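You operate a simulated robot arm through the tools that you are given. There is no shell and no other tool.

You run a simulated robot arm. Do the job below in one go: nothing can be reset, and whatever is moved stays where it is left.

TASK
Tighten the grey unit's four screws in their marked order, at the torque on its label.
Fine: set the dock dial first, then put the driver back in its holder.
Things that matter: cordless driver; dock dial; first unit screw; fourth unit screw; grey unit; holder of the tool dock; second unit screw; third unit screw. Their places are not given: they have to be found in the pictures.

Only the result counts: the job must be done as asked and must still hold three seconds after the hand-in. Knocking over, shifting, dropping, spilling or breaking anything else fails it.

THE ROBOT
A 6-joint arm with a fingered hand, fixed in place. Base frame: the origin is at the foot of the arm, x ahead of it, y to its left, z up. Units: m, degrees, N and s.
With the tool pointing down near the work surface it reaches from about 0.34 to 0.74 m from the base axis. Its first joint turns from -115.0 to 115.0 degrees. Payload 4 kg.
The tool frame sits at the grasp point between the pads (the TCP): z along the fingers, y along the line on which they close. The tips reach 0.026 m beyond it. Largest opening 0.132 m; the body of the gripper starts 0.073 m behind the TCP. The gripper is a hand of 4 fingers: y runs from the thumb to the fingers, the wrist lies at [0, 0, -0.239] in the tool frame, and closing takes about 1.5 s.
Orientation is that of the tool frame in the base frame, as a unit quaternion [x, y, z, w]. With the fingers straight down and closing along the base's y, the tool's x points along the base's -x, its y along +y and its z along -z.

THE INTERFACE
- The arm moves only by the tool servo_tool. Its argument "deltas" is a list of rows, each an object (a shift or turn left out is 0, a gripper value left out holds the last) with "dr": the turn, a rotation vector about the tool's x, y, z in degrees, a list of three; "linear": the shift along the tool's x, y, z in m, a list of three; "jaw": the opening, from 0 (shut) to 1 (fully open). In form: [{"dr": [rx, ry, rz], "linear": [dx, dy, dz], "jaw": jaw}, ...]. A call has 1 to 20 rows; each row shifts and turns the commanded pose from where the row before left it, along the tool's axes as they then stand. A row lasts 0.2 s, in which the tool goes at most 0.05 m and 8.6 degrees; a call with a longer step from one row to the next is refused whole, and so is a gripper value outside its range. A pose out of reach is approached as far as the arm can. The call stops where the force on the tool passes 40 N (or 10 N more than at its start, if that is more) or the arm is blocked; 0.2 s more then pass. Each finger travels about 0.153 m/s and halts on what it meets, pressing with about 22 N; the grip force reading is that of the motor and also rises with nothing between the fingers. The clock runs only during rows and for 0.2 s after the last one: add rows that do not move to give the fingers time. It gives the time, the measured TCP pose, the force on the tool (base axes), the opening and the grip force at its end, in the units of the frame above (readings bear some noise), with the torque about the TCP (base axes, N m) and any sound that the robot's microphone picked up, and new pictures: "views" is both (left out), scene, wrist or none.
- Cameras (640 x 400 px; columns grow to the right, rows downward): "scene" is fixed at [0.0477, 0.5006, 1.53]; the picture's right is [-0.14, -0.99, 0.00], its down [-0.81, 0.11, -0.57] and it looks along [0.56, -0.08, -0.82] (base axes); focal length 280 px, centre (320, 200). "wrist" rides on the gripper at [0.068, 0.002, -0.097] in the tool frame; the picture's right is [-0.02, 1.00, 0.00], its down [-0.82, -0.02, -0.58] and it looks along [-0.58, -0.01, 0.82] (tool axes); focal length 270 px, centre (320, 200).
- raise_lower(by): slides the trunk up (or, below 0, down) by that many m; the arm rides with it, the base frame stays. It gives what a move gives, with no picture.
- grasp_type(shape): the hand has 4 fingers and takes this shape, open, in about a second: jaw (thumb against the fingers, like two jaws); tri (thumb and two fingers); tip (a fingertip pinch); poke (one finger out to press); point (the index stretched); flat (the hand flat); cup (the hand cupped); fist (a fist). The gripper value then closes the fingers along that shape, each until it touches; the sizes above hold for jaw. It gives what a move gives, with no picture.
- measure_at(camera, pixels): there is no depth. For up to 12 entries [column, row, z] of the newest picture of that camera ("zoom" is the newest enlarged one), the place [x, y] in the base frame at which the ray of that pixel passes the height z, good to about 0.002 m. The clock stands still meanwhile.
- inspect(camera, box): a new picture of the part [left, top, right, bottom] of that camera's present view, enlarged. The clock stands still meanwhile.
- sign_off(): hands the job in; it is judged then, once.

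Leave the gripper open and the arm clear of the work at the hand-in unless told otherwise.

The tools are called after "Call:" by a JSON object that holds its "api" and its "payload". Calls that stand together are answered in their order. servo_tool: Moves the arm, as the interface text tells. Its arguments: {"type":"object","properties":{"deltas":{"type":"array"},"views":{"type":"string","enum":["both","scene","wrist","none"]}},"required":["deltas"]} The other tools are called the same way: raise_lower (by) slides the trunk up or down; grasp_type (shape) gives the hand a shape; measure_at (camera, pixels) gives the place at which the rays of pixels pass given heights; inspect (camera, box) takes an enlarged picture of a part of a camera's view; sign_off () hands the job in.

At the start:

```text
t: 0.0
position: [0.2859, 0.2955, 1.2916]
orientation: [0.0, 1.0, 0.001, 0.0]
ft_force: [0.2, 0.3, 0.0]
torque: [0.01, 0.02, 0.01]
width: 0.1321
grip_force: 0.0
shape: jaw
trunk travel left (down, up): [-0.925, 0.065]
```

scene: 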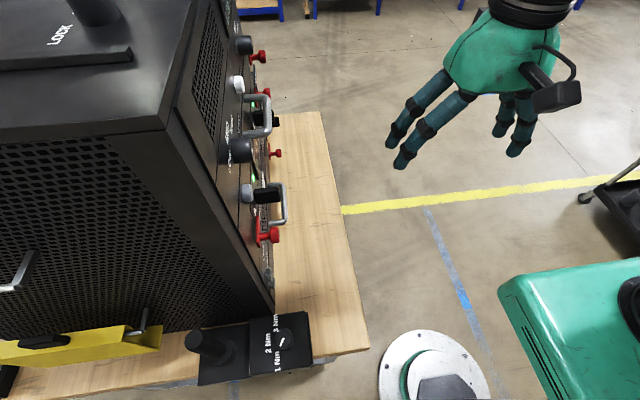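
wrist: 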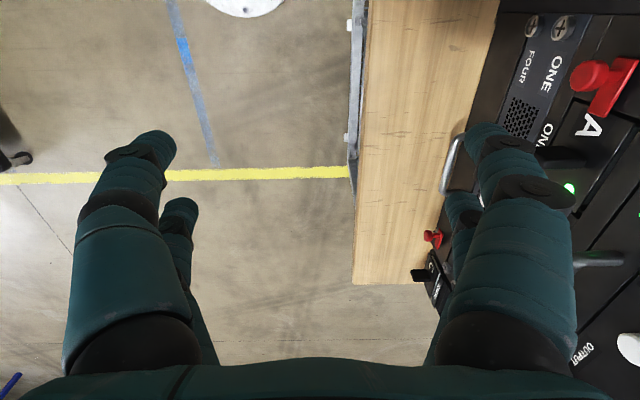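

I see a dark rack on a wooden table at the left, a dock with dial ("1 Nm, 2 Nm, 3 Nm") near scene pixel (270,345), and in the wrist picture a panel with screws "ONE", "FOUR". I'll enlarge those parts first.

Call:
{"api": "inspect", "payload": {"camera": "scene", "box": [160, 280, 360, 400]}}

Call:
{"api": "inspect", "payload": {"camera": "scene", "box": [200, 20, 320, 280]}}

Call:
{"api": "inspect", "payload": {"camera": "wrist", "box": [400, 0, 640, 150]}}

Call:
{"api": "inspect", "payload": {"camera": "wrist", "box": [400, 150, 640, 400]}}

```text
3.20 times, centred on (260, 340) of scene
```

zoom: 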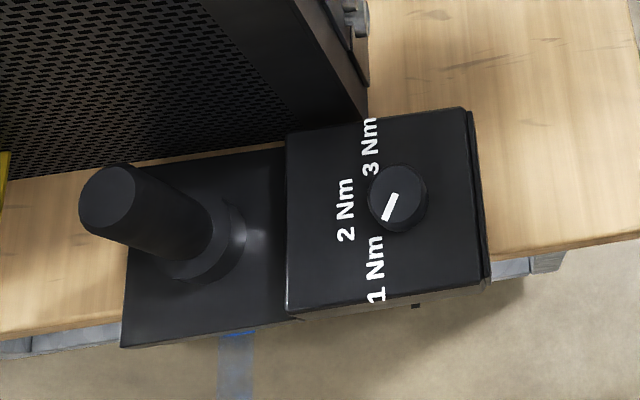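

```text
1.54 times, centred on (260, 150) of scene
```

zoom: 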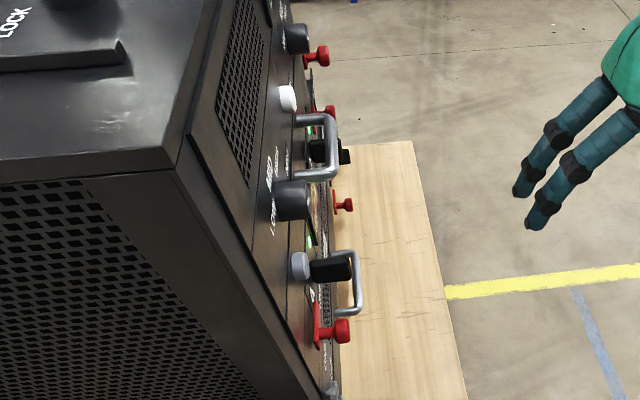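

```text
2.67 times, centred on (520, 75) of wrist
```

zoom: 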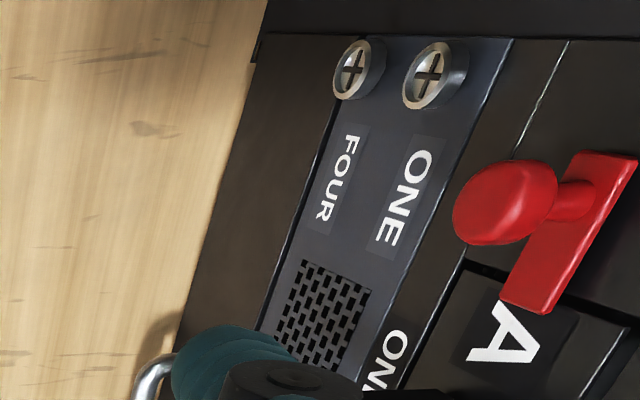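

```text
1.60 times, centred on (520, 275) of wrist
```

zoom: 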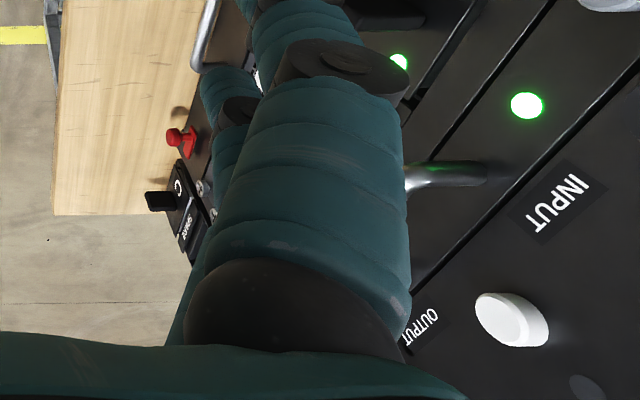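

The screws ONE/FOUR sit on a grey-blue panel on the rack face (which faces −y), at about z≈1.0; the dock is on the table near x≈0.14, y≈0.6. I'll turn the hand about the vertical so the wrist camera looks toward the rack face (+y).

Call:
{"api": "servo_tool", "payload": {"deltas": [{"dr": [0, 0, -8.2]}, {"dr": [0, 0, -8.2]}, {"dr": [0, 0, -8.2]}, {"dr": [0, 0, -8.2]}, {"dr": [0, 0, -8.2]}, {"dr": [0, 0, -8.2]}, {"dr": [0, 0, -8.2]}, {"dr": [0, 0, -8.2]}, {"dr": [0, 0, -8.2]}, {"dr": [0, 0, -8.2]}, {"dr": [0, 0, -8]}]}}

```text
t: 2.4
position: [0.2864, 0.2949, 1.2897]
orientation: [0.708, -0.707, 0.0, 0.001]
ft_force: [0.5, -0.5, 0.1]
torque: [-0.02, -0.01, 0.02]
width: 0.1321
grip_force: 0.1
shape: jaw
trunk travel left (down, up): [-0.925, 0.065]
```

scene: 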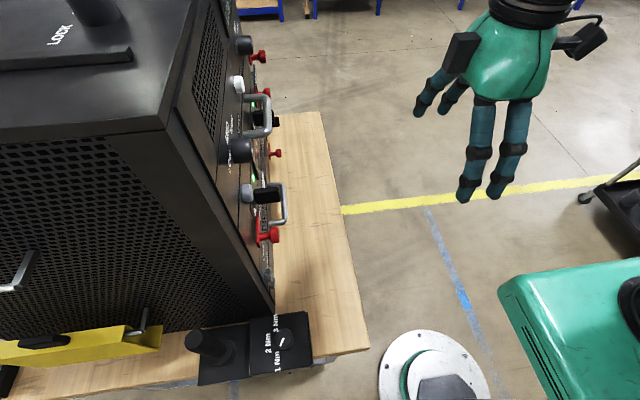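
wrist: 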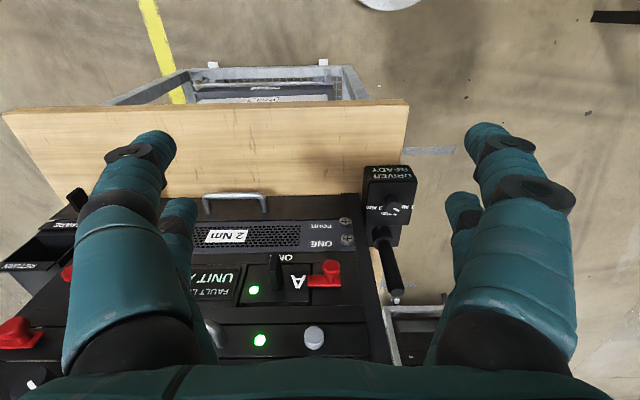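

The wrist camera shows (upside down) the grey unit with label "2 Nm" at (228,236), screws ONE and FOUR at (345,240),(345,222), the dock with a "DRIVER READY" front at (388,190). I'll enlarge, then lower and tilt for a straight look.

Call:
{"api": "inspect", "payload": {"camera": "wrist", "box": [180, 150, 440, 320]}}

Call:
{"api": "servo_tool", "payload": {"deltas": [{"dr": [0, -8, 0], "linear": [0.02, 0, 0]}, {"dr": [0, -8, 0], "linear": [0.02, 0, 0]}, {"dr": [0, -8, 0], "linear": [0.02, 0, 0]}, {"dr": [0, -8, 0], "linear": [0.02, 0, 0]}, {"dr": [0, -8, 0], "linear": [0.02, 0, 0]}]}}

```text
2.35 times, centred on (310, 235) of wrist
```

zoom: 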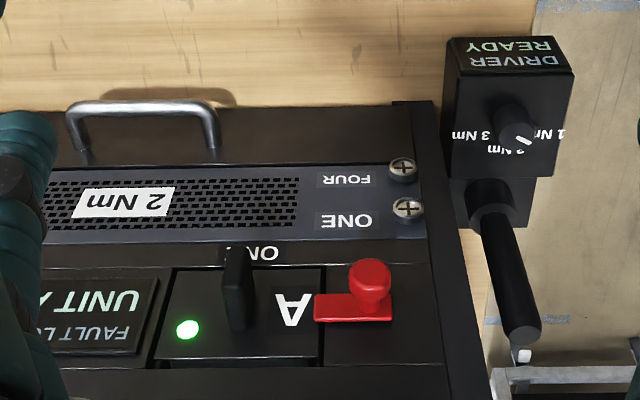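

```text
t: 3.6
position: [0.2415, 0.2603, 1.3202]
orientation: [-0.662, 0.671, 0.234, 0.237]
ft_force: [-0.5, -0.1, -0.4]
torque: [0.0, -0.02, 0.01]
width: 0.1319
grip_force: 0.0
shape: jaw
out of reach, approached as far as the arm can: row 4, 5
trunk travel left (down, up): [-0.925, 0.065]
```

scene: 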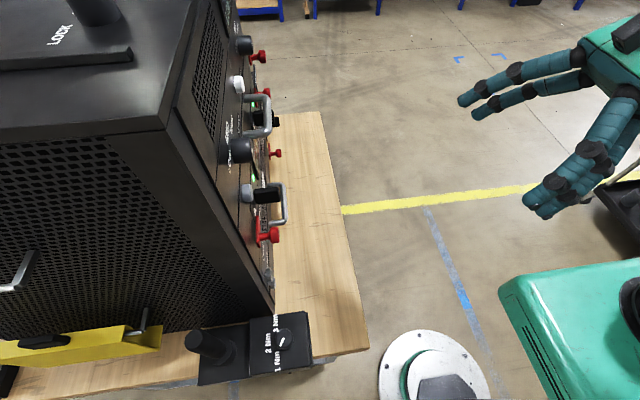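
wrist: 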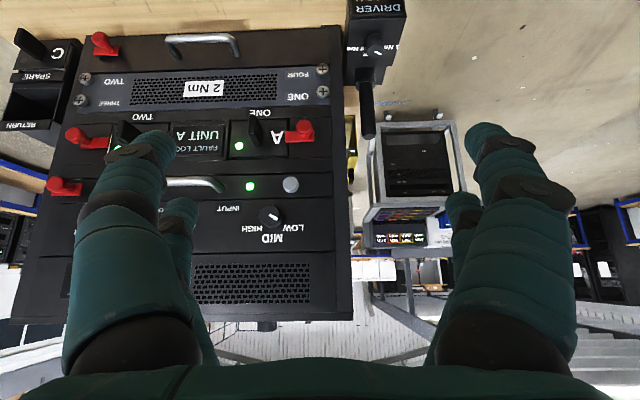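

I now see the whole face upside down. I'll enlarge the grey unit and the dock.

Call:
{"api": "inspect", "payload": {"camera": "wrist", "box": [40, 20, 360, 200]}}

Call:
{"api": "inspect", "payload": {"camera": "wrist", "box": [60, 55, 140, 115]}}

Call:
{"api": "inspect", "payload": {"camera": "wrist", "box": [320, 0, 440, 150]}}

```text
2.00 times, centred on (200, 110) of wrist
```

zoom: 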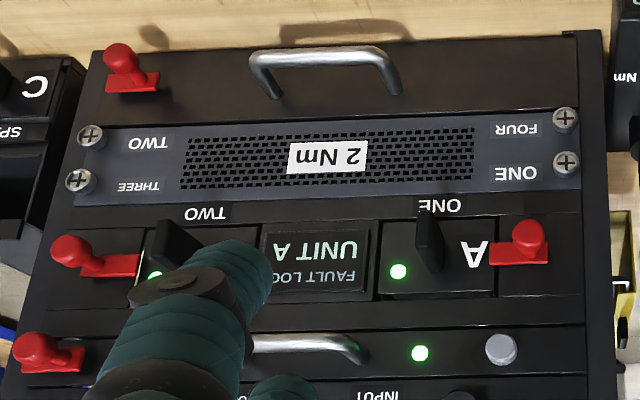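

```text
6.67 times, centred on (100, 85) of wrist
```

zoom: 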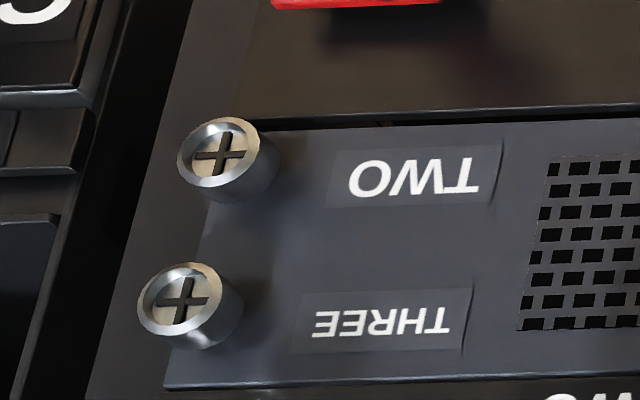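

```text
2.67 times, centred on (380, 75) of wrist
```

zoom: 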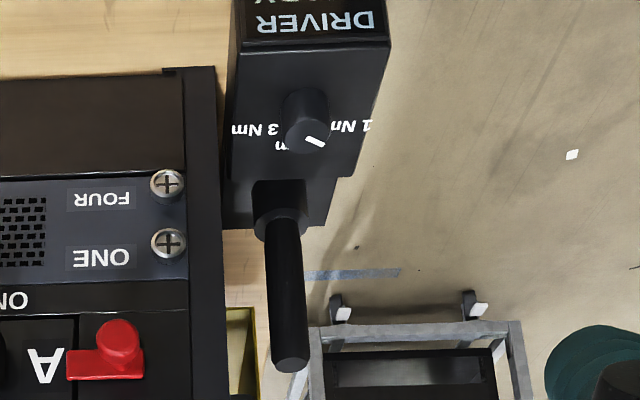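

Order is ONE upper‑left, TWO lower‑right, THREE upper‑right, FOUR lower‑left (as seen from the front). Torque 2 Nm. I'll zoom on the dial from the scene camera to read its pointer.

Call:
{"api": "inspect", "payload": {"camera": "scene", "box": [250, 305, 320, 380]}}

Call:
{"api": "measure_at", "payload": {"camera": "scene", "pixels": [[286, 340, 0.95], [286, 340, 0.97], [286, 340, 1.0], [198, 339, 1.1], [198, 339, 1.15], [198, 339, 1.05], [250, 318, 0.95], [311, 313, 0.95], [311, 365, 0.95], [253, 374, 0.95]]}}

Call:
{"api": "measure_at", "payload": {"camera": "wrist", "pixels": [[377, 50, 0.95], [377, 50, 0.97], [377, 50, 1.0], [369, 134, 1.1], [369, 134, 1.15], [369, 134, 1.05]]}}

```text
5.33 times, centred on (285, 342) of scene
```

zoom: 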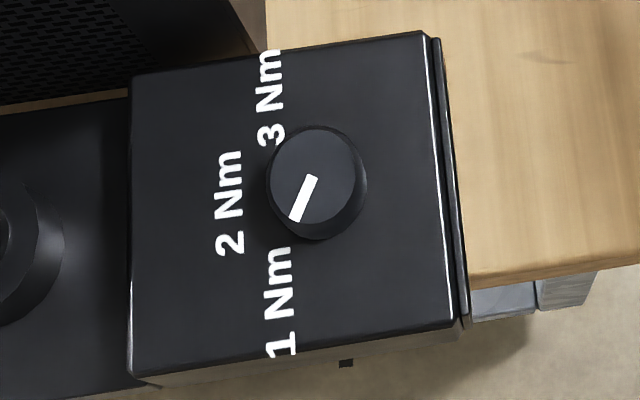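

```text
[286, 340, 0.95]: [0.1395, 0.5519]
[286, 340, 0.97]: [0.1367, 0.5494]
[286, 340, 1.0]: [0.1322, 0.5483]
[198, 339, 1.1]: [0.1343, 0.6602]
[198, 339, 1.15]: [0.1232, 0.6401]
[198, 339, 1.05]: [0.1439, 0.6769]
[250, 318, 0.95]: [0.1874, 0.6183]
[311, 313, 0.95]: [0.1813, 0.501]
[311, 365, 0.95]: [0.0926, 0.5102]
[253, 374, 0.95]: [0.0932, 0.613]
```

```text
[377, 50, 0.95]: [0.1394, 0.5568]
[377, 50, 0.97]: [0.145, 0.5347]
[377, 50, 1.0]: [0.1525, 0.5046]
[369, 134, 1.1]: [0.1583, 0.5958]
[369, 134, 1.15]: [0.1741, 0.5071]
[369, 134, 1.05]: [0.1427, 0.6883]
```

Triangulating both pictures: dial knob ≈ (0.139, 0.552, 0.955), driver top ≈ (0.143, 0.675, 1.057). I'll undo the tilt and the yaw, so that the camera lies on the −x side, and then go over the dock.

Call:
{"api": "servo_tool", "payload": {"deltas": [{"dr": [0, 8, 0], "linear": [-0.01, 0, 0]}, {"dr": [0, 8, 0], "linear": [-0.01, 0, 0]}, {"dr": [0, 8, 0], "linear": [-0.01, 0, 0]}, {"dr": [0, 8, 0], "linear": [-0.01, 0, 0]}, {"dr": [0, 8, 0], "linear": [-0.01, 0, 0]}, {"dr": [0, 0, 8.2]}, {"dr": [0, 0, 8.2]}, {"dr": [0, 0, 8.2]}, {"dr": [0, 0, 8.2]}, {"dr": [0, 0, 8.2]}, {"dr": [0, 0, 8.2]}, {"dr": [0, 0, 8.2]}, {"dr": [0, 0, 8.2]}, {"dr": [0, 0, 8.2]}, {"dr": [0, 0, 8.2]}, {"dr": [0, 0, 8.0]}], "views": "none"}}

```text
t: 7.0
position: [0.2428, 0.3039, 1.3397]
orientation: [0.001, 1.0, 0.001, 0.0]
ft_force: [0.2, 0.2, 0.6]
torque: [-0.01, 0.0, 0.0]
width: 0.1318
grip_force: 0.0
shape: jaw
trunk travel left (down, up): [-0.925, 0.065]
```

Now vertical at (0.243, 0.304, 1.34). I'll move to above the dock at about (0.14, 0.55, 1.20), first in −x, then in +y and down.

Call:
{"api": "servo_tool", "payload": {"deltas": [{"linear": [0.035, 0, 0]}, {"linear": [0.035, 0, 0]}, {"linear": [0.033, 0, 0]}, {"linear": [0, 0.04, 0.02]}, {"linear": [0, 0.04, 0.02]}, {"linear": [0, 0.04, 0.02]}, {"linear": [0, 0.04, 0.02]}, {"linear": [0, 0.04, 0.02]}, {"linear": [0, 0.046, 0.04]}]}}

```text
refused: row 9 steps farther than a row can; nothing moved
```

The last row was too long; I'll split it.

Call:
{"api": "servo_tool", "payload": {"deltas": [{"linear": [0.035, 0, 0]}, {"linear": [0.035, 0, 0]}, {"linear": [0.033, 0, 0]}, {"linear": [0, 0.035, 0.02]}, {"linear": [0, 0.035, 0.02]}, {"linear": [0, 0.035, 0.02]}, {"linear": [0, 0.035, 0.02]}, {"linear": [0, 0.035, 0.02]}, {"linear": [0, 0.035, 0.02]}, {"linear": [0, 0.036, 0.02]}]}}

```text
t: 9.2
position: [0.1401, 0.553, 1.1964]
orientation: [0.0, 1.0, 0.0, 0.0]
ft_force: [0.8, 0.1, -0.1]
torque: [-0.05, 0.0, 0.01]
width: 0.1319
grip_force: 0.1
shape: jaw
trunk travel left (down, up): [-0.925, 0.065]
```

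scene: 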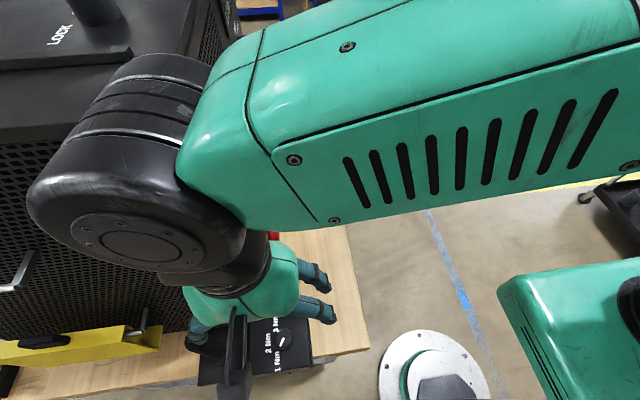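
wrist: 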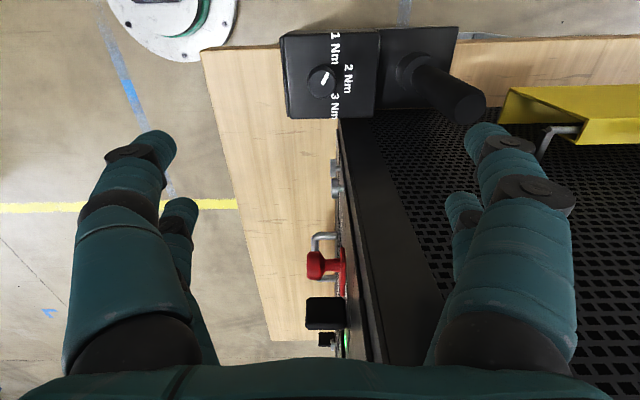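

The hand is above the dock; the wrist picture shows the dial at (322,82) with labels 1/2/3 Nm and the driver post at (440,85). I'll enlarge.

Call:
{"api": "inspect", "payload": {"camera": "wrist", "box": [270, 20, 390, 130]}}

Call:
{"api": "inspect", "payload": {"camera": "wrist", "box": [360, 10, 520, 140]}}

```text
3.64 times, centred on (330, 75) of wrist
```

zoom: 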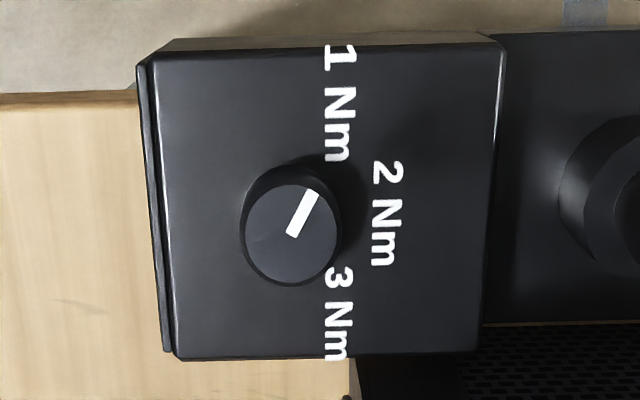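

```text
3.08 times, centred on (440, 75) of wrist
```

zoom: 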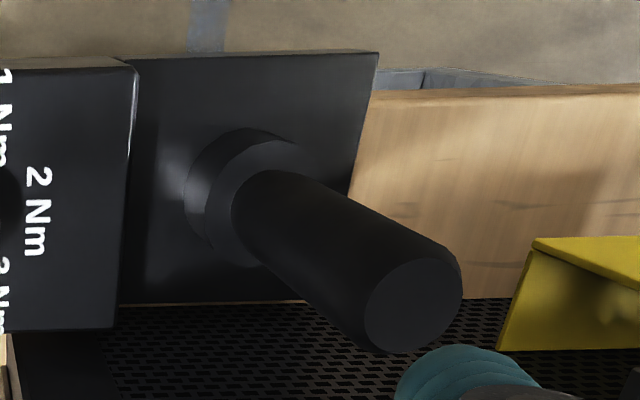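

I'll re-enlarge the dial and measure its pointer and label places at the heights of knob top (≈0.956) and box top.

Call:
{"api": "inspect", "payload": {"camera": "wrist", "box": [270, 20, 390, 130]}}

Call:
{"api": "measure_at", "payload": {"camera": "zoom", "pixels": [[292, 232, 0.955], [312, 192, 0.955], [290, 234, 0.955], [338, 103, 0.935], [387, 213, 0.935], [338, 313, 0.935], [155, 55, 0.935], [500, 45, 0.935], [478, 355, 0.935], [178, 358, 0.935], [245, 232, 0.955], [340, 228, 0.955]]}}

Call:
{"api": "measure_at", "payload": {"camera": "scene", "pixels": [[283.7, 337.9, 0.955], [283.7, 337.9, 0.965], [283.7, 337.9, 0.945], [250, 318.5, 0.935], [305, 310.5, 0.935], [311, 362, 0.935], [250, 374, 0.935], [250, 318.5, 0.925], [305, 310.5, 0.925]]}}

```text
3.64 times, centred on (330, 75) of wrist
```

zoom: 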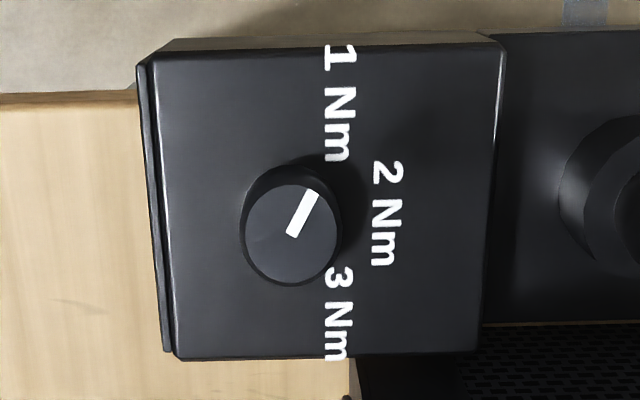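

```text
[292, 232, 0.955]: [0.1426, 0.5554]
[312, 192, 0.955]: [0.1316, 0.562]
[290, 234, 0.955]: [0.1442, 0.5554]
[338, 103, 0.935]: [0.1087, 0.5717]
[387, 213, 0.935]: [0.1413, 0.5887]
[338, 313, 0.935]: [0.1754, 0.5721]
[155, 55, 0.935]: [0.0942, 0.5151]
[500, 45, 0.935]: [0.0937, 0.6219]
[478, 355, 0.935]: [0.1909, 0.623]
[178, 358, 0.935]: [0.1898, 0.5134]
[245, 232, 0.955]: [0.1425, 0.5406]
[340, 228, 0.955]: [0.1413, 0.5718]
```

```text
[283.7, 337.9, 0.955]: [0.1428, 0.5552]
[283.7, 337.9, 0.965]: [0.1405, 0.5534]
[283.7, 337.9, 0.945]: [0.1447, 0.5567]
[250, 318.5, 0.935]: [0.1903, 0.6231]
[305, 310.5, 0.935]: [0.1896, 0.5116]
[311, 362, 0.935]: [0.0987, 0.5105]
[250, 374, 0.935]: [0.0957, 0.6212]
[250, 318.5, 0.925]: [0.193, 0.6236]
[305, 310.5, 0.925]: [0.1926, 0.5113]
```

Dial pointer is at the 1 Nm mark (about 30° from −x toward +y); 2 Nm lies along +y, so it needs +60° about the tool's z. Now I measure the rack's near corner for clearance.

Call:
{"api": "measure_at", "payload": {"camera": "scene", "pixels": [[272, 310, 0.885], [165, 131, 1.2], [165, 131, 1.25], [165, 131, 1.3], [165, 131, 1.35], [192, 0, 1.25], [192, 0, 1.3], [183, 108, 1.25], [183, 108, 1.3]]}}

Call:
{"api": "measure_at", "payload": {"camera": "wrist", "pixels": [[340, 120, 0.885], [340, 120, 0.935], [383, 360, 1.2], [383, 360, 1.1], [350, 120, 0.9], [341, 160, 0.95], [341, 160, 1.0], [337, 165, 1.0], [336, 190, 1.0]]}}

```text
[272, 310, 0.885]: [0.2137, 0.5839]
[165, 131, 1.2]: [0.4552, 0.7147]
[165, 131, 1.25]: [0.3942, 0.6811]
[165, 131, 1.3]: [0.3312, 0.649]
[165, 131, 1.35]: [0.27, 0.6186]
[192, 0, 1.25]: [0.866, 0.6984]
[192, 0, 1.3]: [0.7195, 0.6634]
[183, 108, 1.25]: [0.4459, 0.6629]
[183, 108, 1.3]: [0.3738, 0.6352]
```

```text
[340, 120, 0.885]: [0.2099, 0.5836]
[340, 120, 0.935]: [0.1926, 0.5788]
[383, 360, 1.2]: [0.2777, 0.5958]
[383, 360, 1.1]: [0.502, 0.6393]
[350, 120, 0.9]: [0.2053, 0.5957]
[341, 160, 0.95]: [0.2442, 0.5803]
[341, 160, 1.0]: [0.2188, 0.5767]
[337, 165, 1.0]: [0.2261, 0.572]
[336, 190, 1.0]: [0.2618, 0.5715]
```

Rack corner is at about (0.212, 0.583), top z≈1.40. I'll turn the hand to −45°, half-close the jaw, and come down over the knob (0.142, 0.555) in stages.

Call:
{"api": "servo_tool", "payload": {"deltas": [{"linear": [-0.002, 0.002, 0], "jaw": 0.5}, {"dr": [0, 0, -7.5]}, {"dr": [0, 0, -7.5]}, {"dr": [0, 0, -7.5]}, {"dr": [0, 0, -7.5]}, {"dr": [0, 0, -7.5]}, {"dr": [0, 0, -7.5]}, {"linear": [0, 0, 0.03]}, {"linear": [0, 0, 0.03]}, {"linear": [0, 0, 0.03]}]}}

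```text
t: 11.4
position: [0.144, 0.5535, 1.1083]
orientation: [-0.383, 0.924, 0.0, 0.0]
ft_force: [0.0, 0.5, 0.6]
torque: [-0.03, 0.01, 0.01]
width: 0.0664
grip_force: 0.2
shape: jaw
trunk travel left (down, up): [-0.925, 0.065]
```

scene: 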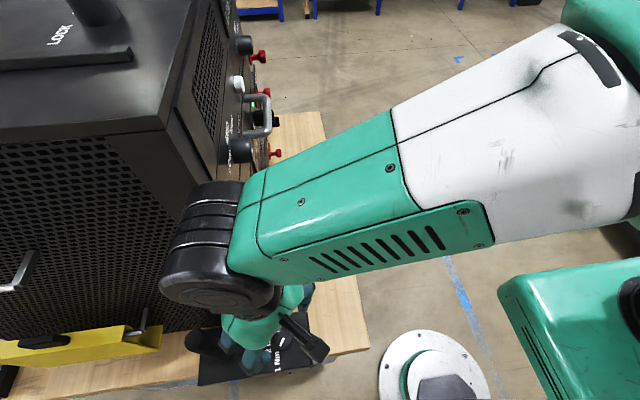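
wrist: 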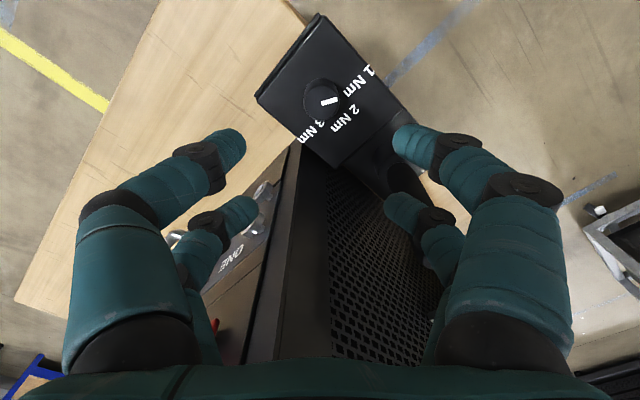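

Clear so far; wrist joint stays about 2 cm from the rack side. I check the knob's place in this nearer view (knob near (323,100)).

Call:
{"api": "inspect", "payload": {"camera": "wrist", "box": [260, 40, 400, 160]}}

Call:
{"api": "inspect", "payload": {"camera": "scene", "box": [140, 160, 380, 400]}}

```text
3.33 times, centred on (330, 100) of wrist
```

zoom: 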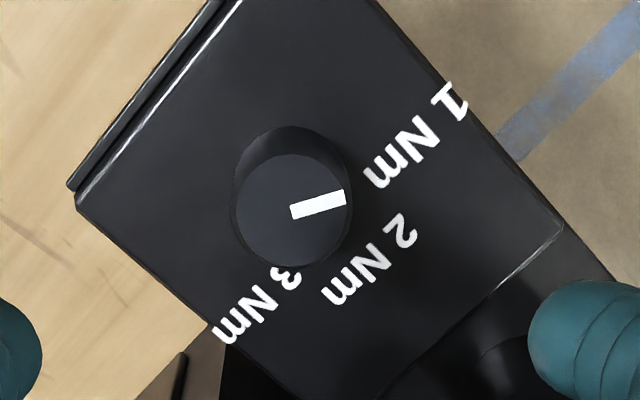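

```text
1.67 times, centred on (260, 280) of scene
```

zoom: 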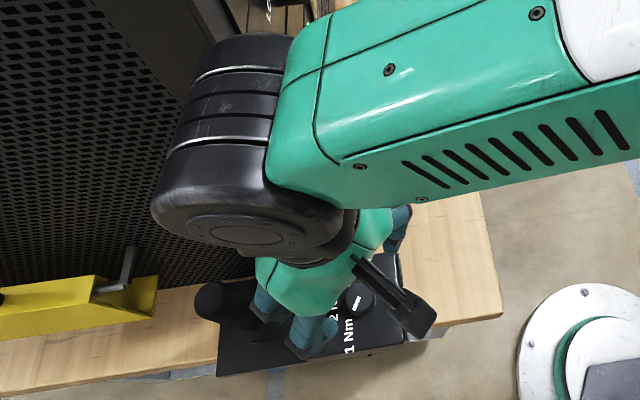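

Call:
{"api": "measure_at", "payload": {"camera": "wrist", "pixels": [[321.9, 103.6, 0.955], [321.9, 103.6, 0.95], [338, 99, 0.955], [338.6, 98.5, 0.955]]}}

```text
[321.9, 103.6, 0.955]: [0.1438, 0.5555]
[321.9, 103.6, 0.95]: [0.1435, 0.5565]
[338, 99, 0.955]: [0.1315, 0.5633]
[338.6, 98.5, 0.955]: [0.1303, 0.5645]
```

Knob at (0.1435, 0.5555). I go down to just above it (tip height ≈0.965) and look.

Call:
{"api": "servo_tool", "payload": {"deltas": [{"linear": [-0.001, 0.0016, 0.03]}, {"linear": [0, 0, 0.03]}, {"linear": [0, 0, 0.03]}, {"linear": [0, 0, 0.025]}, {}]}}

```text
t: 12.6
position: [0.1442, 0.5529, 0.9932]
orientation: [-0.383, 0.924, 0.0, 0.0]
ft_force: [-0.7, -0.1, -0.4]
torque: [-0.03, 0.03, -0.01]
width: 0.0665
grip_force: 0.0
shape: jaw
trunk travel left (down, up): [-0.925, 0.065]
```

scene: 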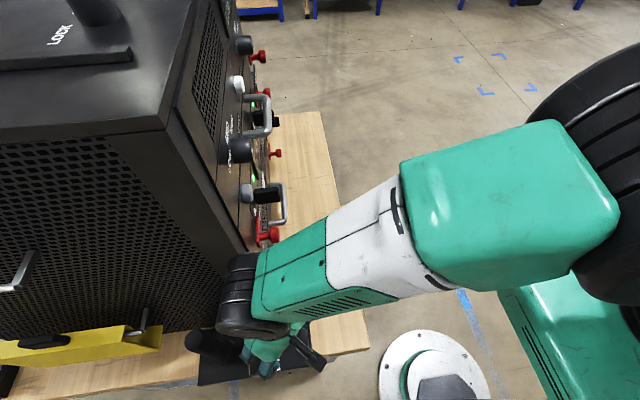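
wrist: 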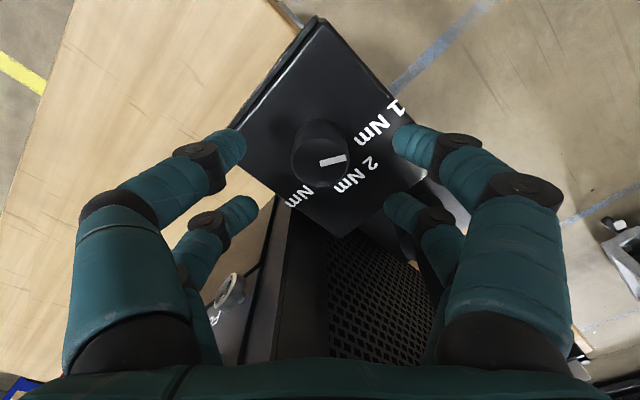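

The knob (320,157) is centred between the fingertips. I go down 26 mm around it, then close gently.

Call:
{"api": "servo_tool", "payload": {"deltas": [{"linear": [0.002, 0, 0.013]}, {"linear": [0, 0, 0.013]}, {}]}}

```text
t: 13.4
position: [0.1422, 0.5529, 0.9668]
orientation: [-0.382, 0.924, 0.001, 0.001]
ft_force: [-0.8, -0.1, -0.4]
torque: [-0.01, 0.03, -0.01]
width: 0.0665
grip_force: 0.1
shape: jaw
trunk travel left (down, up): [-0.925, 0.065]
```

scene: 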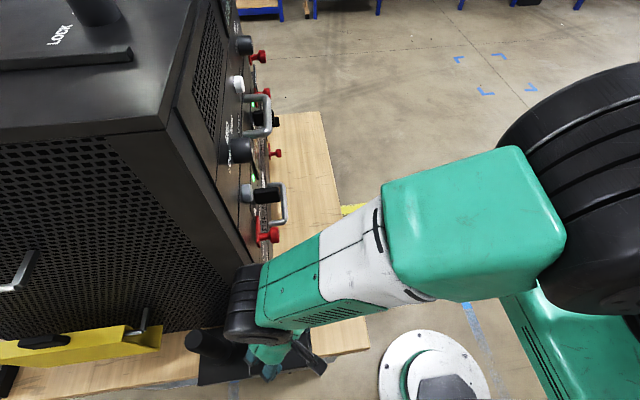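
wrist: 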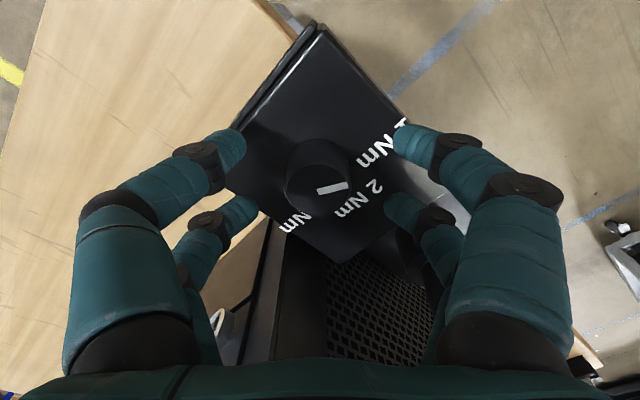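

The knob sits between the two finger pairs. I close on it.

Call:
{"api": "servo_tool", "payload": {"deltas": [{"jaw": 0.35}, {"jaw": 0.25}, {"jaw": 0.15}, {"jaw": 0.1}, {"jaw": 0.05}, {"jaw": 0}, {}, {}]}}

```text
t: 15.2
position: [0.142, 0.5538, 0.967]
orientation: [-0.383, 0.924, 0.0, 0.0]
ft_force: [6.2, 3.1, -2.6]
torque: [0.08, -0.11, -0.06]
width: 0.0
grip_force: 21.9
shape: jaw
trunk travel left (down, up): [-0.925, 0.065]
```

scene: 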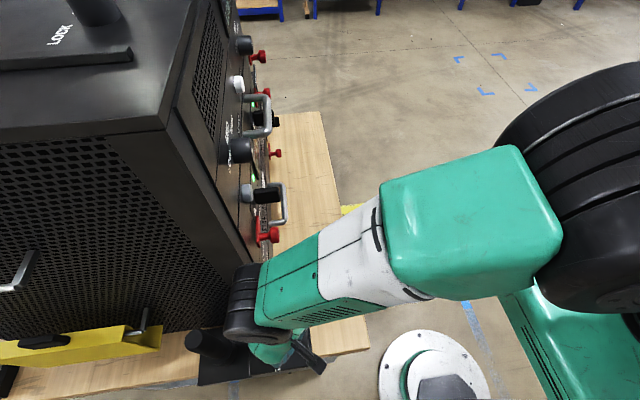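
wrist: 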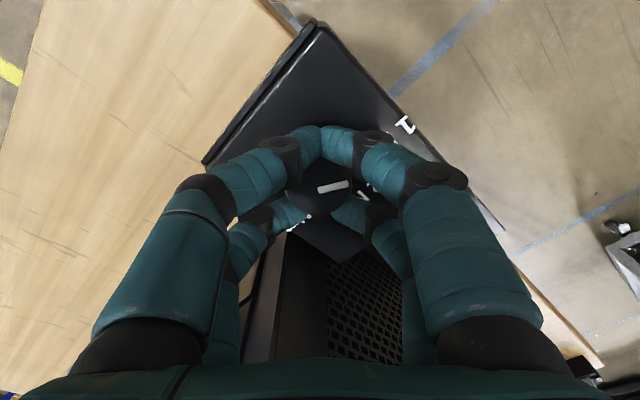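

The two finger pairs straddle the knob and closed in front of and behind it (width 0) — no real grip. I open, shift the hand about 20 mm along tool x so that the rear finger pair lies on the knob's middle, and look.

Call:
{"api": "servo_tool", "payload": {"deltas": [{"jaw": 0.2}, {"jaw": 0.4}, {"jaw": 0.5}, {}, {"linear": [0.01, 0, 0]}, {"linear": [0.0095, 0, 0]}, {}], "views": "wrist"}}

```text
t: 16.8
position: [0.1271, 0.5406, 0.9675]
orientation: [-0.383, 0.924, 0.0, 0.001]
ft_force: [-0.1, -0.1, -0.3]
torque: [0.0, 0.02, -0.01]
width: 0.0655
grip_force: 0.1
shape: jaw
trunk travel left (down, up): [-0.925, 0.065]
```

wrist: 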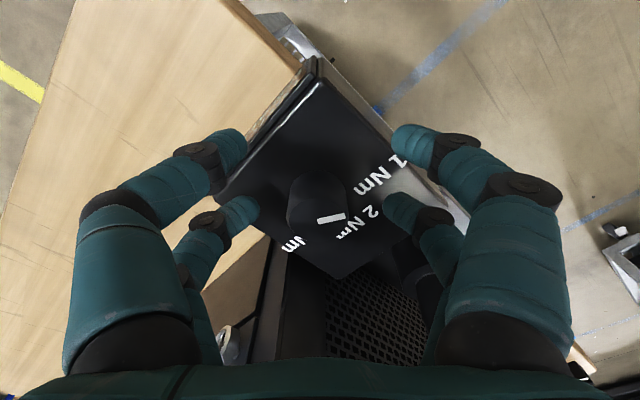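

The knob now lies in line with the rear pair. I close again.

Call:
{"api": "servo_tool", "payload": {"deltas": [{"jaw": 0.35}, {"jaw": 0.25}, {"jaw": 0.15}, {"jaw": 0.1}, {"jaw": 0.05}, {"jaw": 0}, {}, {}], "views": "wrist"}}

```text
t: 18.6
position: [0.1255, 0.5391, 0.9684]
orientation: [-0.383, 0.924, 0.0, 0.0]
ft_force: [-2.7, -2.1, -2.4]
torque: [-0.07, 0.06, -0.01]
width: 0.0
grip_force: 22.6
shape: jaw
trunk travel left (down, up): [-0.925, 0.065]
```

wrist: 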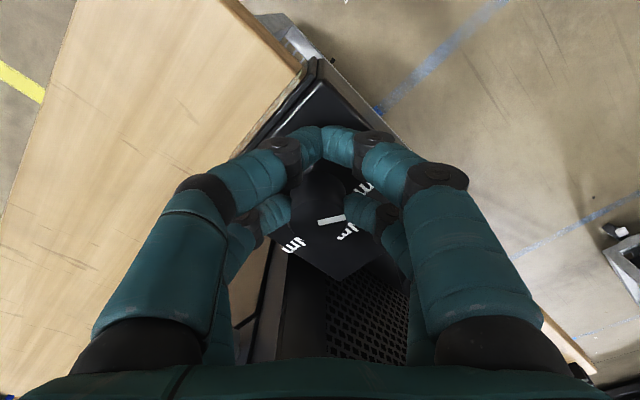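

The rear pair now holds the knob (front pair touching each other). I turn the hand about the knob by +15° as a test.

Call:
{"api": "servo_tool", "payload": {"deltas": [{"dr": [0, 0, 7.5], "linear": [-0.0002, 0.0026, 0]}, {"dr": [0, 0, 7.5], "linear": [-0.0002, 0.0026, 0]}, {}], "views": "wrist"}}

Call:
{"api": "inspect", "payload": {"camera": "wrist", "box": [240, 140, 400, 260]}}

```text
t: 19.4
position: [0.1229, 0.5446, 0.9682]
orientation: [-0.258, 0.966, 0.0, 0.0]
ft_force: [-4.4, 0.5, -5.7]
torque: [-0.01, 0.21, 0.09]
width: 0.0
grip_force: 21.7
shape: jaw
trunk travel left (down, up): [-0.925, 0.065]
```

wrist: 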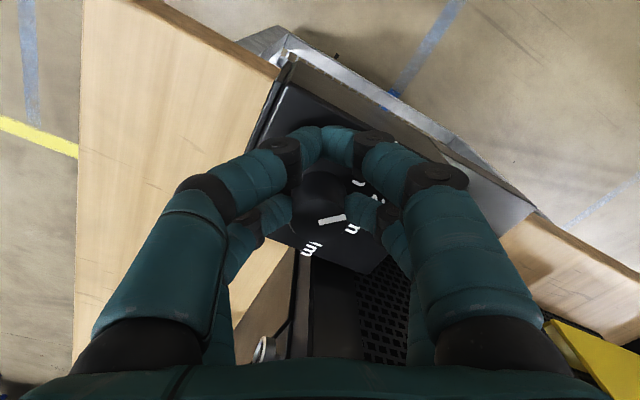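

```text
3.33 times, centred on (320, 200) of wrist
```

zoom: 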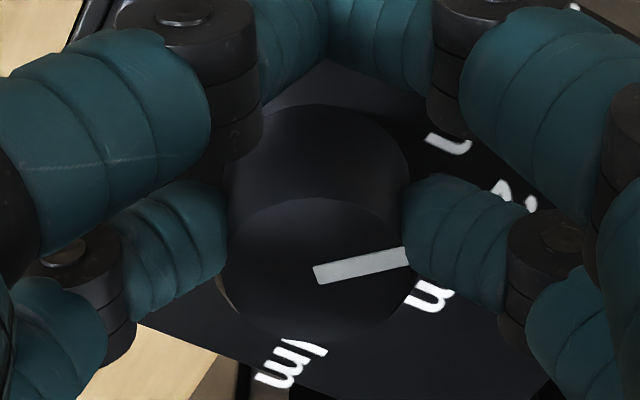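

The pointer keeps its place in the hand's picture while the box turns below: the knob follows. I continue another 45°.

Call:
{"api": "servo_tool", "payload": {"deltas": [{"dr": [0, 0, 7.5], "linear": [-0.0002, 0.0026, 0]}, {"dr": [0, 0, 7.5], "linear": [-0.0002, 0.0026, 0]}, {"dr": [0, 0, 7.5], "linear": [-0.0002, 0.0026, 0]}, {"dr": [0, 0, 7.5], "linear": [-0.0002, 0.0026, 0]}, {"dr": [0, 0, 7.5], "linear": [-0.0002, 0.0026, 0]}, {"dr": [0, 0, 7.5], "linear": [-0.0002, 0.0026, 0]}, {}], "views": "both"}}

Call:
{"api": "inspect", "payload": {"camera": "wrist", "box": [240, 140, 400, 260]}}

```text
t: 21.0
position: [0.1224, 0.56, 0.9684]
orientation: [0.131, 0.991, 0.0, 0.0]
ft_force: [-4.8, 9.3, -4.8]
torque: [0.3, 0.14, 0.19]
width: 0.0002
grip_force: 22.2
shape: jaw
trunk travel left (down, up): [-0.925, 0.065]
```

scene: 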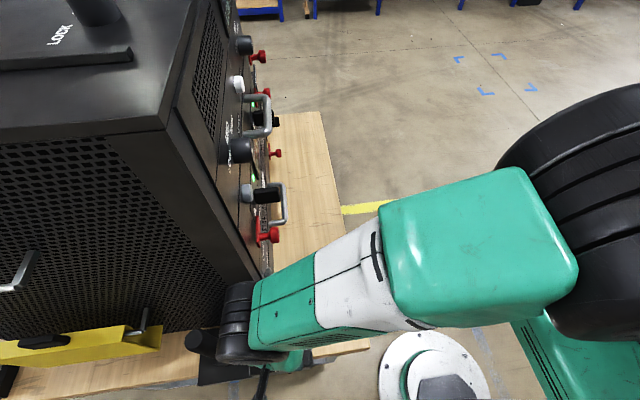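
wrist: 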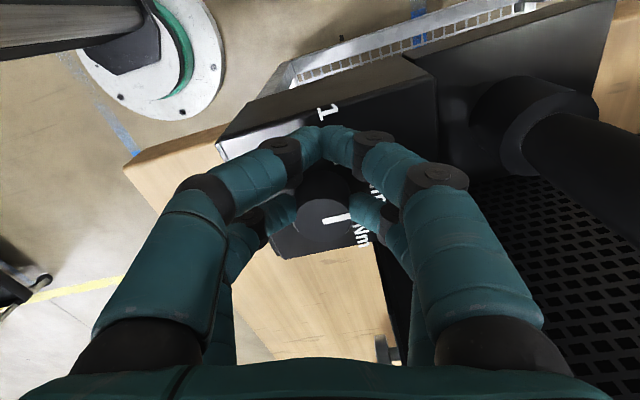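

```text
3.33 times, centred on (320, 200) of wrist
```

zoom: 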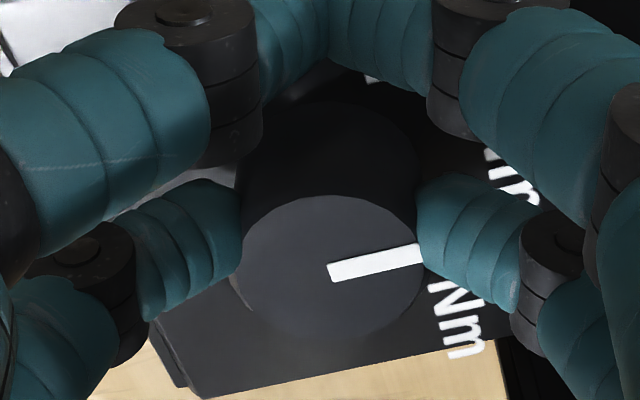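

I measure the pointer direction at the knob-top height.

Call:
{"api": "measure_at", "payload": {"camera": "zoom", "pixels": [[330, 273, 0.955], [421, 253, 0.955], [328, 265, 0.955], [333, 282, 0.955], [330, 270, 0.955]]}}

```text
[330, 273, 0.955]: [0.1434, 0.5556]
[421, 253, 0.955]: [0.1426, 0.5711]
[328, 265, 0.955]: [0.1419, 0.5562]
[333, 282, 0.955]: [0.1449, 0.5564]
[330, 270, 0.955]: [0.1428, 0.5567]
```

The pointer now lies along +y, at 2 Nm (about 87–90°). I release the knob slowly, go up and check.

Call:
{"api": "servo_tool", "payload": {"deltas": [{"jaw": 0.15}, {"jaw": 0.3}, {"jaw": 0.45}, {"jaw": 0.5}, {}, {"linear": [0, 0, -0.03]}, {"linear": [0, 0, -0.04]}, {"linear": [0, 0, -0.04]}, {"linear": [0, 0, -0.04]}, {}], "views": "wrist"}}

Call:
{"api": "inspect", "payload": {"camera": "wrist", "box": [230, 40, 400, 170]}}

```text
t: 23.2
position: [0.1227, 0.5575, 1.1176]
orientation: [0.131, 0.991, -0.001, 0.0]
ft_force: [0.2, 0.8, -0.3]
torque: [-0.02, 0.01, 0.01]
width: 0.0656
grip_force: 0.0
shape: jaw
trunk travel left (down, up): [-0.925, 0.065]
```

wrist: 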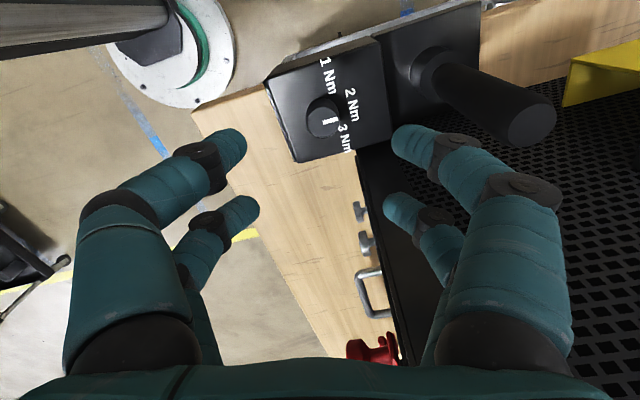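

```text
3.08 times, centred on (315, 105) of wrist
```

zoom: 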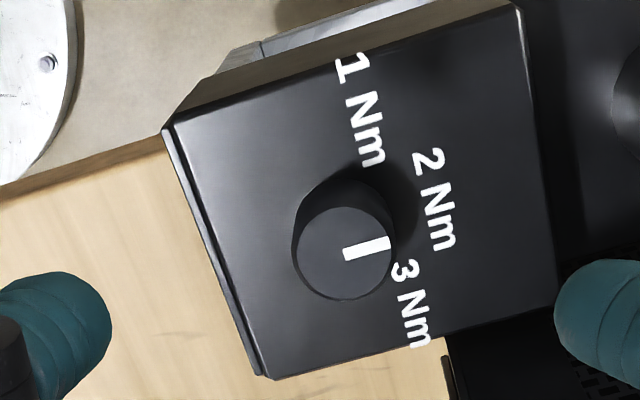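

Call:
{"api": "measure_at", "payload": {"camera": "zoom", "pixels": [[345, 254, 0.955], [389, 243, 0.955], [343, 252, 0.955], [344, 212, 0.955], [437, 200, 0.935], [365, 110, 0.935], [410, 305, 0.935]]}}

Call:
{"api": "inspect", "payload": {"camera": "wrist", "box": [380, 0, 580, 160]}}

```text
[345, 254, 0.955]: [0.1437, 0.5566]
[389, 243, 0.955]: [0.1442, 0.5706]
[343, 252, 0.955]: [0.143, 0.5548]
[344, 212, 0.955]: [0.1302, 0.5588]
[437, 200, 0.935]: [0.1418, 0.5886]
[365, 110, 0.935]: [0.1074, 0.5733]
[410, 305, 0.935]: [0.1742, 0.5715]
```

```text
2.50 times, centred on (480, 80) of wrist
```

zoom: 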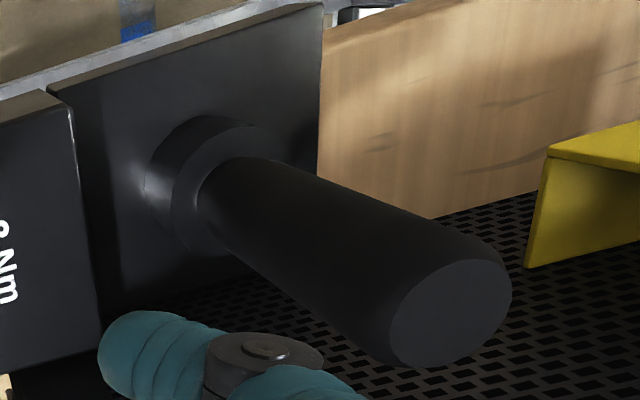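

Dial reads 2 Nm. Now I measure the driver handle: top disk centre zoom (450,313), edges (390,325),(512,290), and its foot at the collar near (215,200).

Call:
{"api": "measure_at", "payload": {"camera": "zoom", "pixels": [[450, 313, 1.05], [450, 313, 1.06], [450, 313, 1.07], [390, 325, 1.057], [512, 290, 1.057], [215, 200, 0.92], [215, 200, 0.93], [215, 200, 0.94], [150, 190, 0.92], [265, 122, 0.92], [50, 90, 0.9], [322, 5, 0.9]]}}

Call:
{"api": "measure_at", "payload": {"camera": "scene", "pixels": [[193.5, 338, 1.05], [193.5, 338, 1.06], [193.5, 338, 1.07]]}}

Call:
{"api": "inspect", "payload": {"camera": "scene", "box": [160, 300, 280, 400]}}

```text
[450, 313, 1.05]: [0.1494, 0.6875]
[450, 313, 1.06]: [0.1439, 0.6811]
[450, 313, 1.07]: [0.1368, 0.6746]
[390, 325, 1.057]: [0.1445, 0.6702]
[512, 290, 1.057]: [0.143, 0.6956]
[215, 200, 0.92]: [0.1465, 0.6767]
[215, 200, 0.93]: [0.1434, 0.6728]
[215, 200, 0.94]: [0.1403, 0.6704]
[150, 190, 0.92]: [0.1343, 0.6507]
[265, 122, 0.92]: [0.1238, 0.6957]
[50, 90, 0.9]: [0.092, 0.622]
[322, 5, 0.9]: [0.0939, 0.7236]
```

```text
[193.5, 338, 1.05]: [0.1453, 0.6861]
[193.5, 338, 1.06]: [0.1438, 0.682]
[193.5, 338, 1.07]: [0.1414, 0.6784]
```

```text
4.00 times, centred on (220, 350) of scene
```

zoom: 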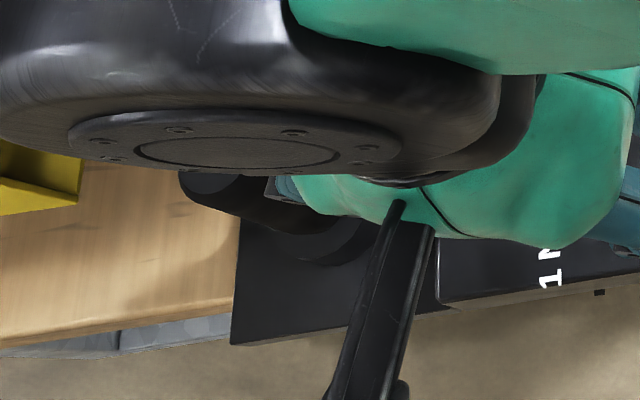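

Driver handle top ≈ (0.144, 0.682, 1.06), about 26 mm thick. I straighten the hand's yaw to 0 and move for a better look at the driver from the −x side.

Call:
{"api": "servo_tool", "payload": {"deltas": [{"dr": [0, 0, -7.5], "linear": [0, 0, -0.03]}, {"dr": [0, 0, -7.5], "linear": [0, 0, -0.03]}, {"linear": [0.021, 0.02, -0.02]}, {"linear": [0.021, 0.033, 0]}, {"linear": [0.021, 0.033, 0]}, {"linear": [0, 0.0315, 0]}, {}]}}

Call:
{"api": "inspect", "payload": {"camera": "wrist", "box": [220, 60, 420, 300]}}

```text
t: 24.8
position: [0.0598, 0.6591, 1.1926]
orientation: [0.0, 1.0, -0.001, -0.001]
ft_force: [0.3, -0.8, 0.5]
torque: [-0.01, 0.01, 0.02]
width: 0.0659
grip_force: 0.1
shape: jaw
out of reach, approached as far as the arm can: row 6
trunk travel left (down, up): [-0.925, 0.065]
```

scene: 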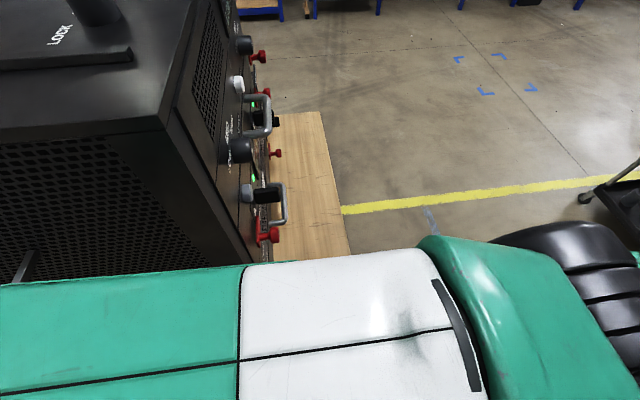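
wrist: 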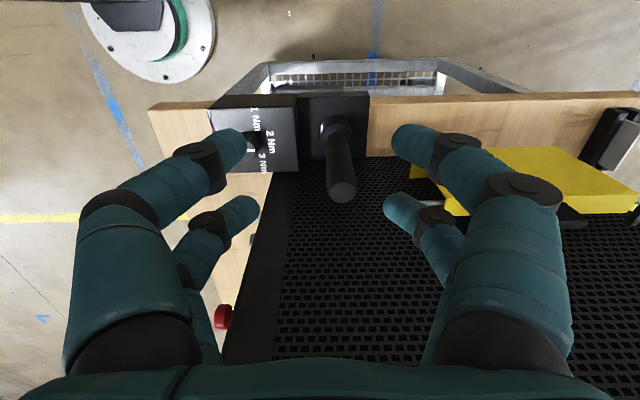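

```text
1.67 times, centred on (320, 180) of wrist
```

zoom: 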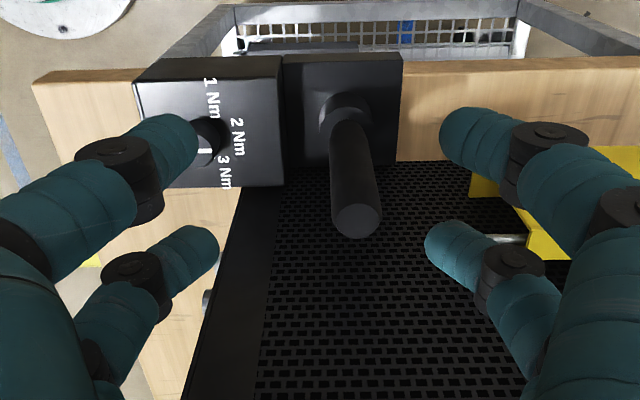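

I'm at the reach limit here. I measure the driver's axis from this view: top disk centre zoom (356,221), foot near (345,120), collar edges.

Call:
{"api": "inspect", "payload": {"camera": "wrist", "box": [290, 80, 390, 215]}}

```text
2.96 times, centred on (340, 148) of wrist
```

zoom: 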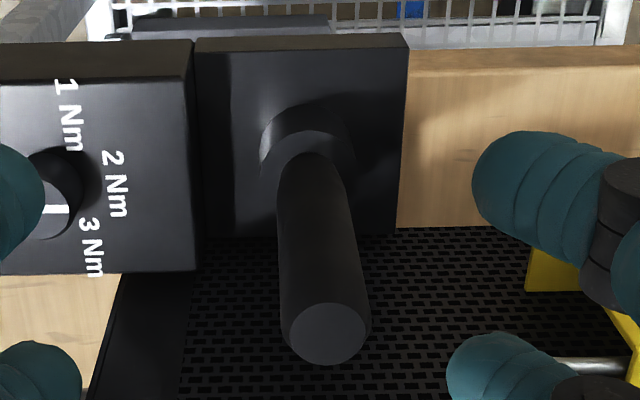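

Call:
{"api": "measure_at", "payload": {"camera": "zoom", "pixels": [[328, 334, 1.05], [328, 334, 1.06], [328, 334, 1.07], [285, 334, 1.06], [371, 332, 1.06], [262, 165, 0.935], [355, 160, 0.935], [310, 165, 0.935], [310, 165, 0.925], [197, 45, 0.9], [408, 45, 0.9], [395, 232, 0.9]]}}

```text
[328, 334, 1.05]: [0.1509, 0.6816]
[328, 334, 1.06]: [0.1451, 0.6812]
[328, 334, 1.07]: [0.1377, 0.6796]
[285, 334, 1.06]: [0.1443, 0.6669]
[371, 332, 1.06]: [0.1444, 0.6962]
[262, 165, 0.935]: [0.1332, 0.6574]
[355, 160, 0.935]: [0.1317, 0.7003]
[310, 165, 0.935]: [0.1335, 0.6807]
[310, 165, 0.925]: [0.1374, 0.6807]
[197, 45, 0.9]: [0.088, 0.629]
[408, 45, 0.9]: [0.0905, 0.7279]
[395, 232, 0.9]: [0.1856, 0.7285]
```

Driver axis is at about (0.144, 0.681), vertical, 29 mm thick, free from collar z≈0.935 to 1.06. I'll take it from the side with both finger pairs, hand horizontal pointing to (+x,+y). First I back off to (0.06, 0.596) and yaw the hand +135°.

Call:
{"api": "servo_tool", "payload": {"deltas": [{"linear": [0, -0.032, 0], "jaw": 0.6}, {"linear": [0, -0.031, 0]}, {"dr": [0, 0, 7.94]}, {"dr": [0, 0, 7.94]}, {"dr": [0, 0, 7.94]}, {"dr": [0, 0, 7.94]}, {"dr": [0, 0, 7.94]}, {"dr": [0, 0, 7.94]}, {"dr": [0, 0, 7.94]}, {"dr": [0, 0, 7.94]}, {"dr": [0, 0, 7.94]}, {"dr": [0, 0, 7.94]}, {"dr": [0, 0, 7.94]}, {"dr": [0, 0, 7.94]}, {"dr": [0, 0, 7.94]}, {"dr": [0, 0, 7.94]}, {"dr": [0, 0, 7.94]}, {"dr": [0, 0, 7.94]}, {"dr": [0, 0, 7.94]}]}}

```text
t: 28.8
position: [0.0594, 0.5943, 1.1933]
orientation: [0.924, 0.381, 0.0, 0.0]
ft_force: [0.9, 0.1, 0.4]
torque: [0.01, 0.0, -0.03]
width: 0.0786
grip_force: 0.1
shape: jaw
trunk travel left (down, up): [-0.925, 0.065]
```

scene: 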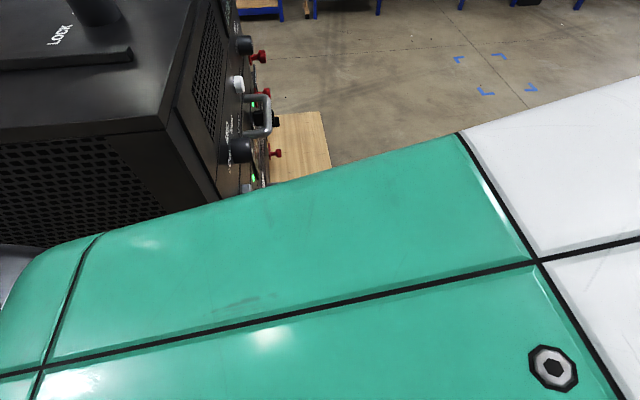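
wrist: 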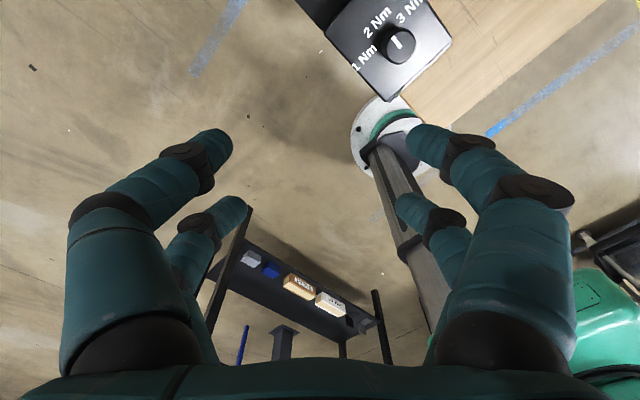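

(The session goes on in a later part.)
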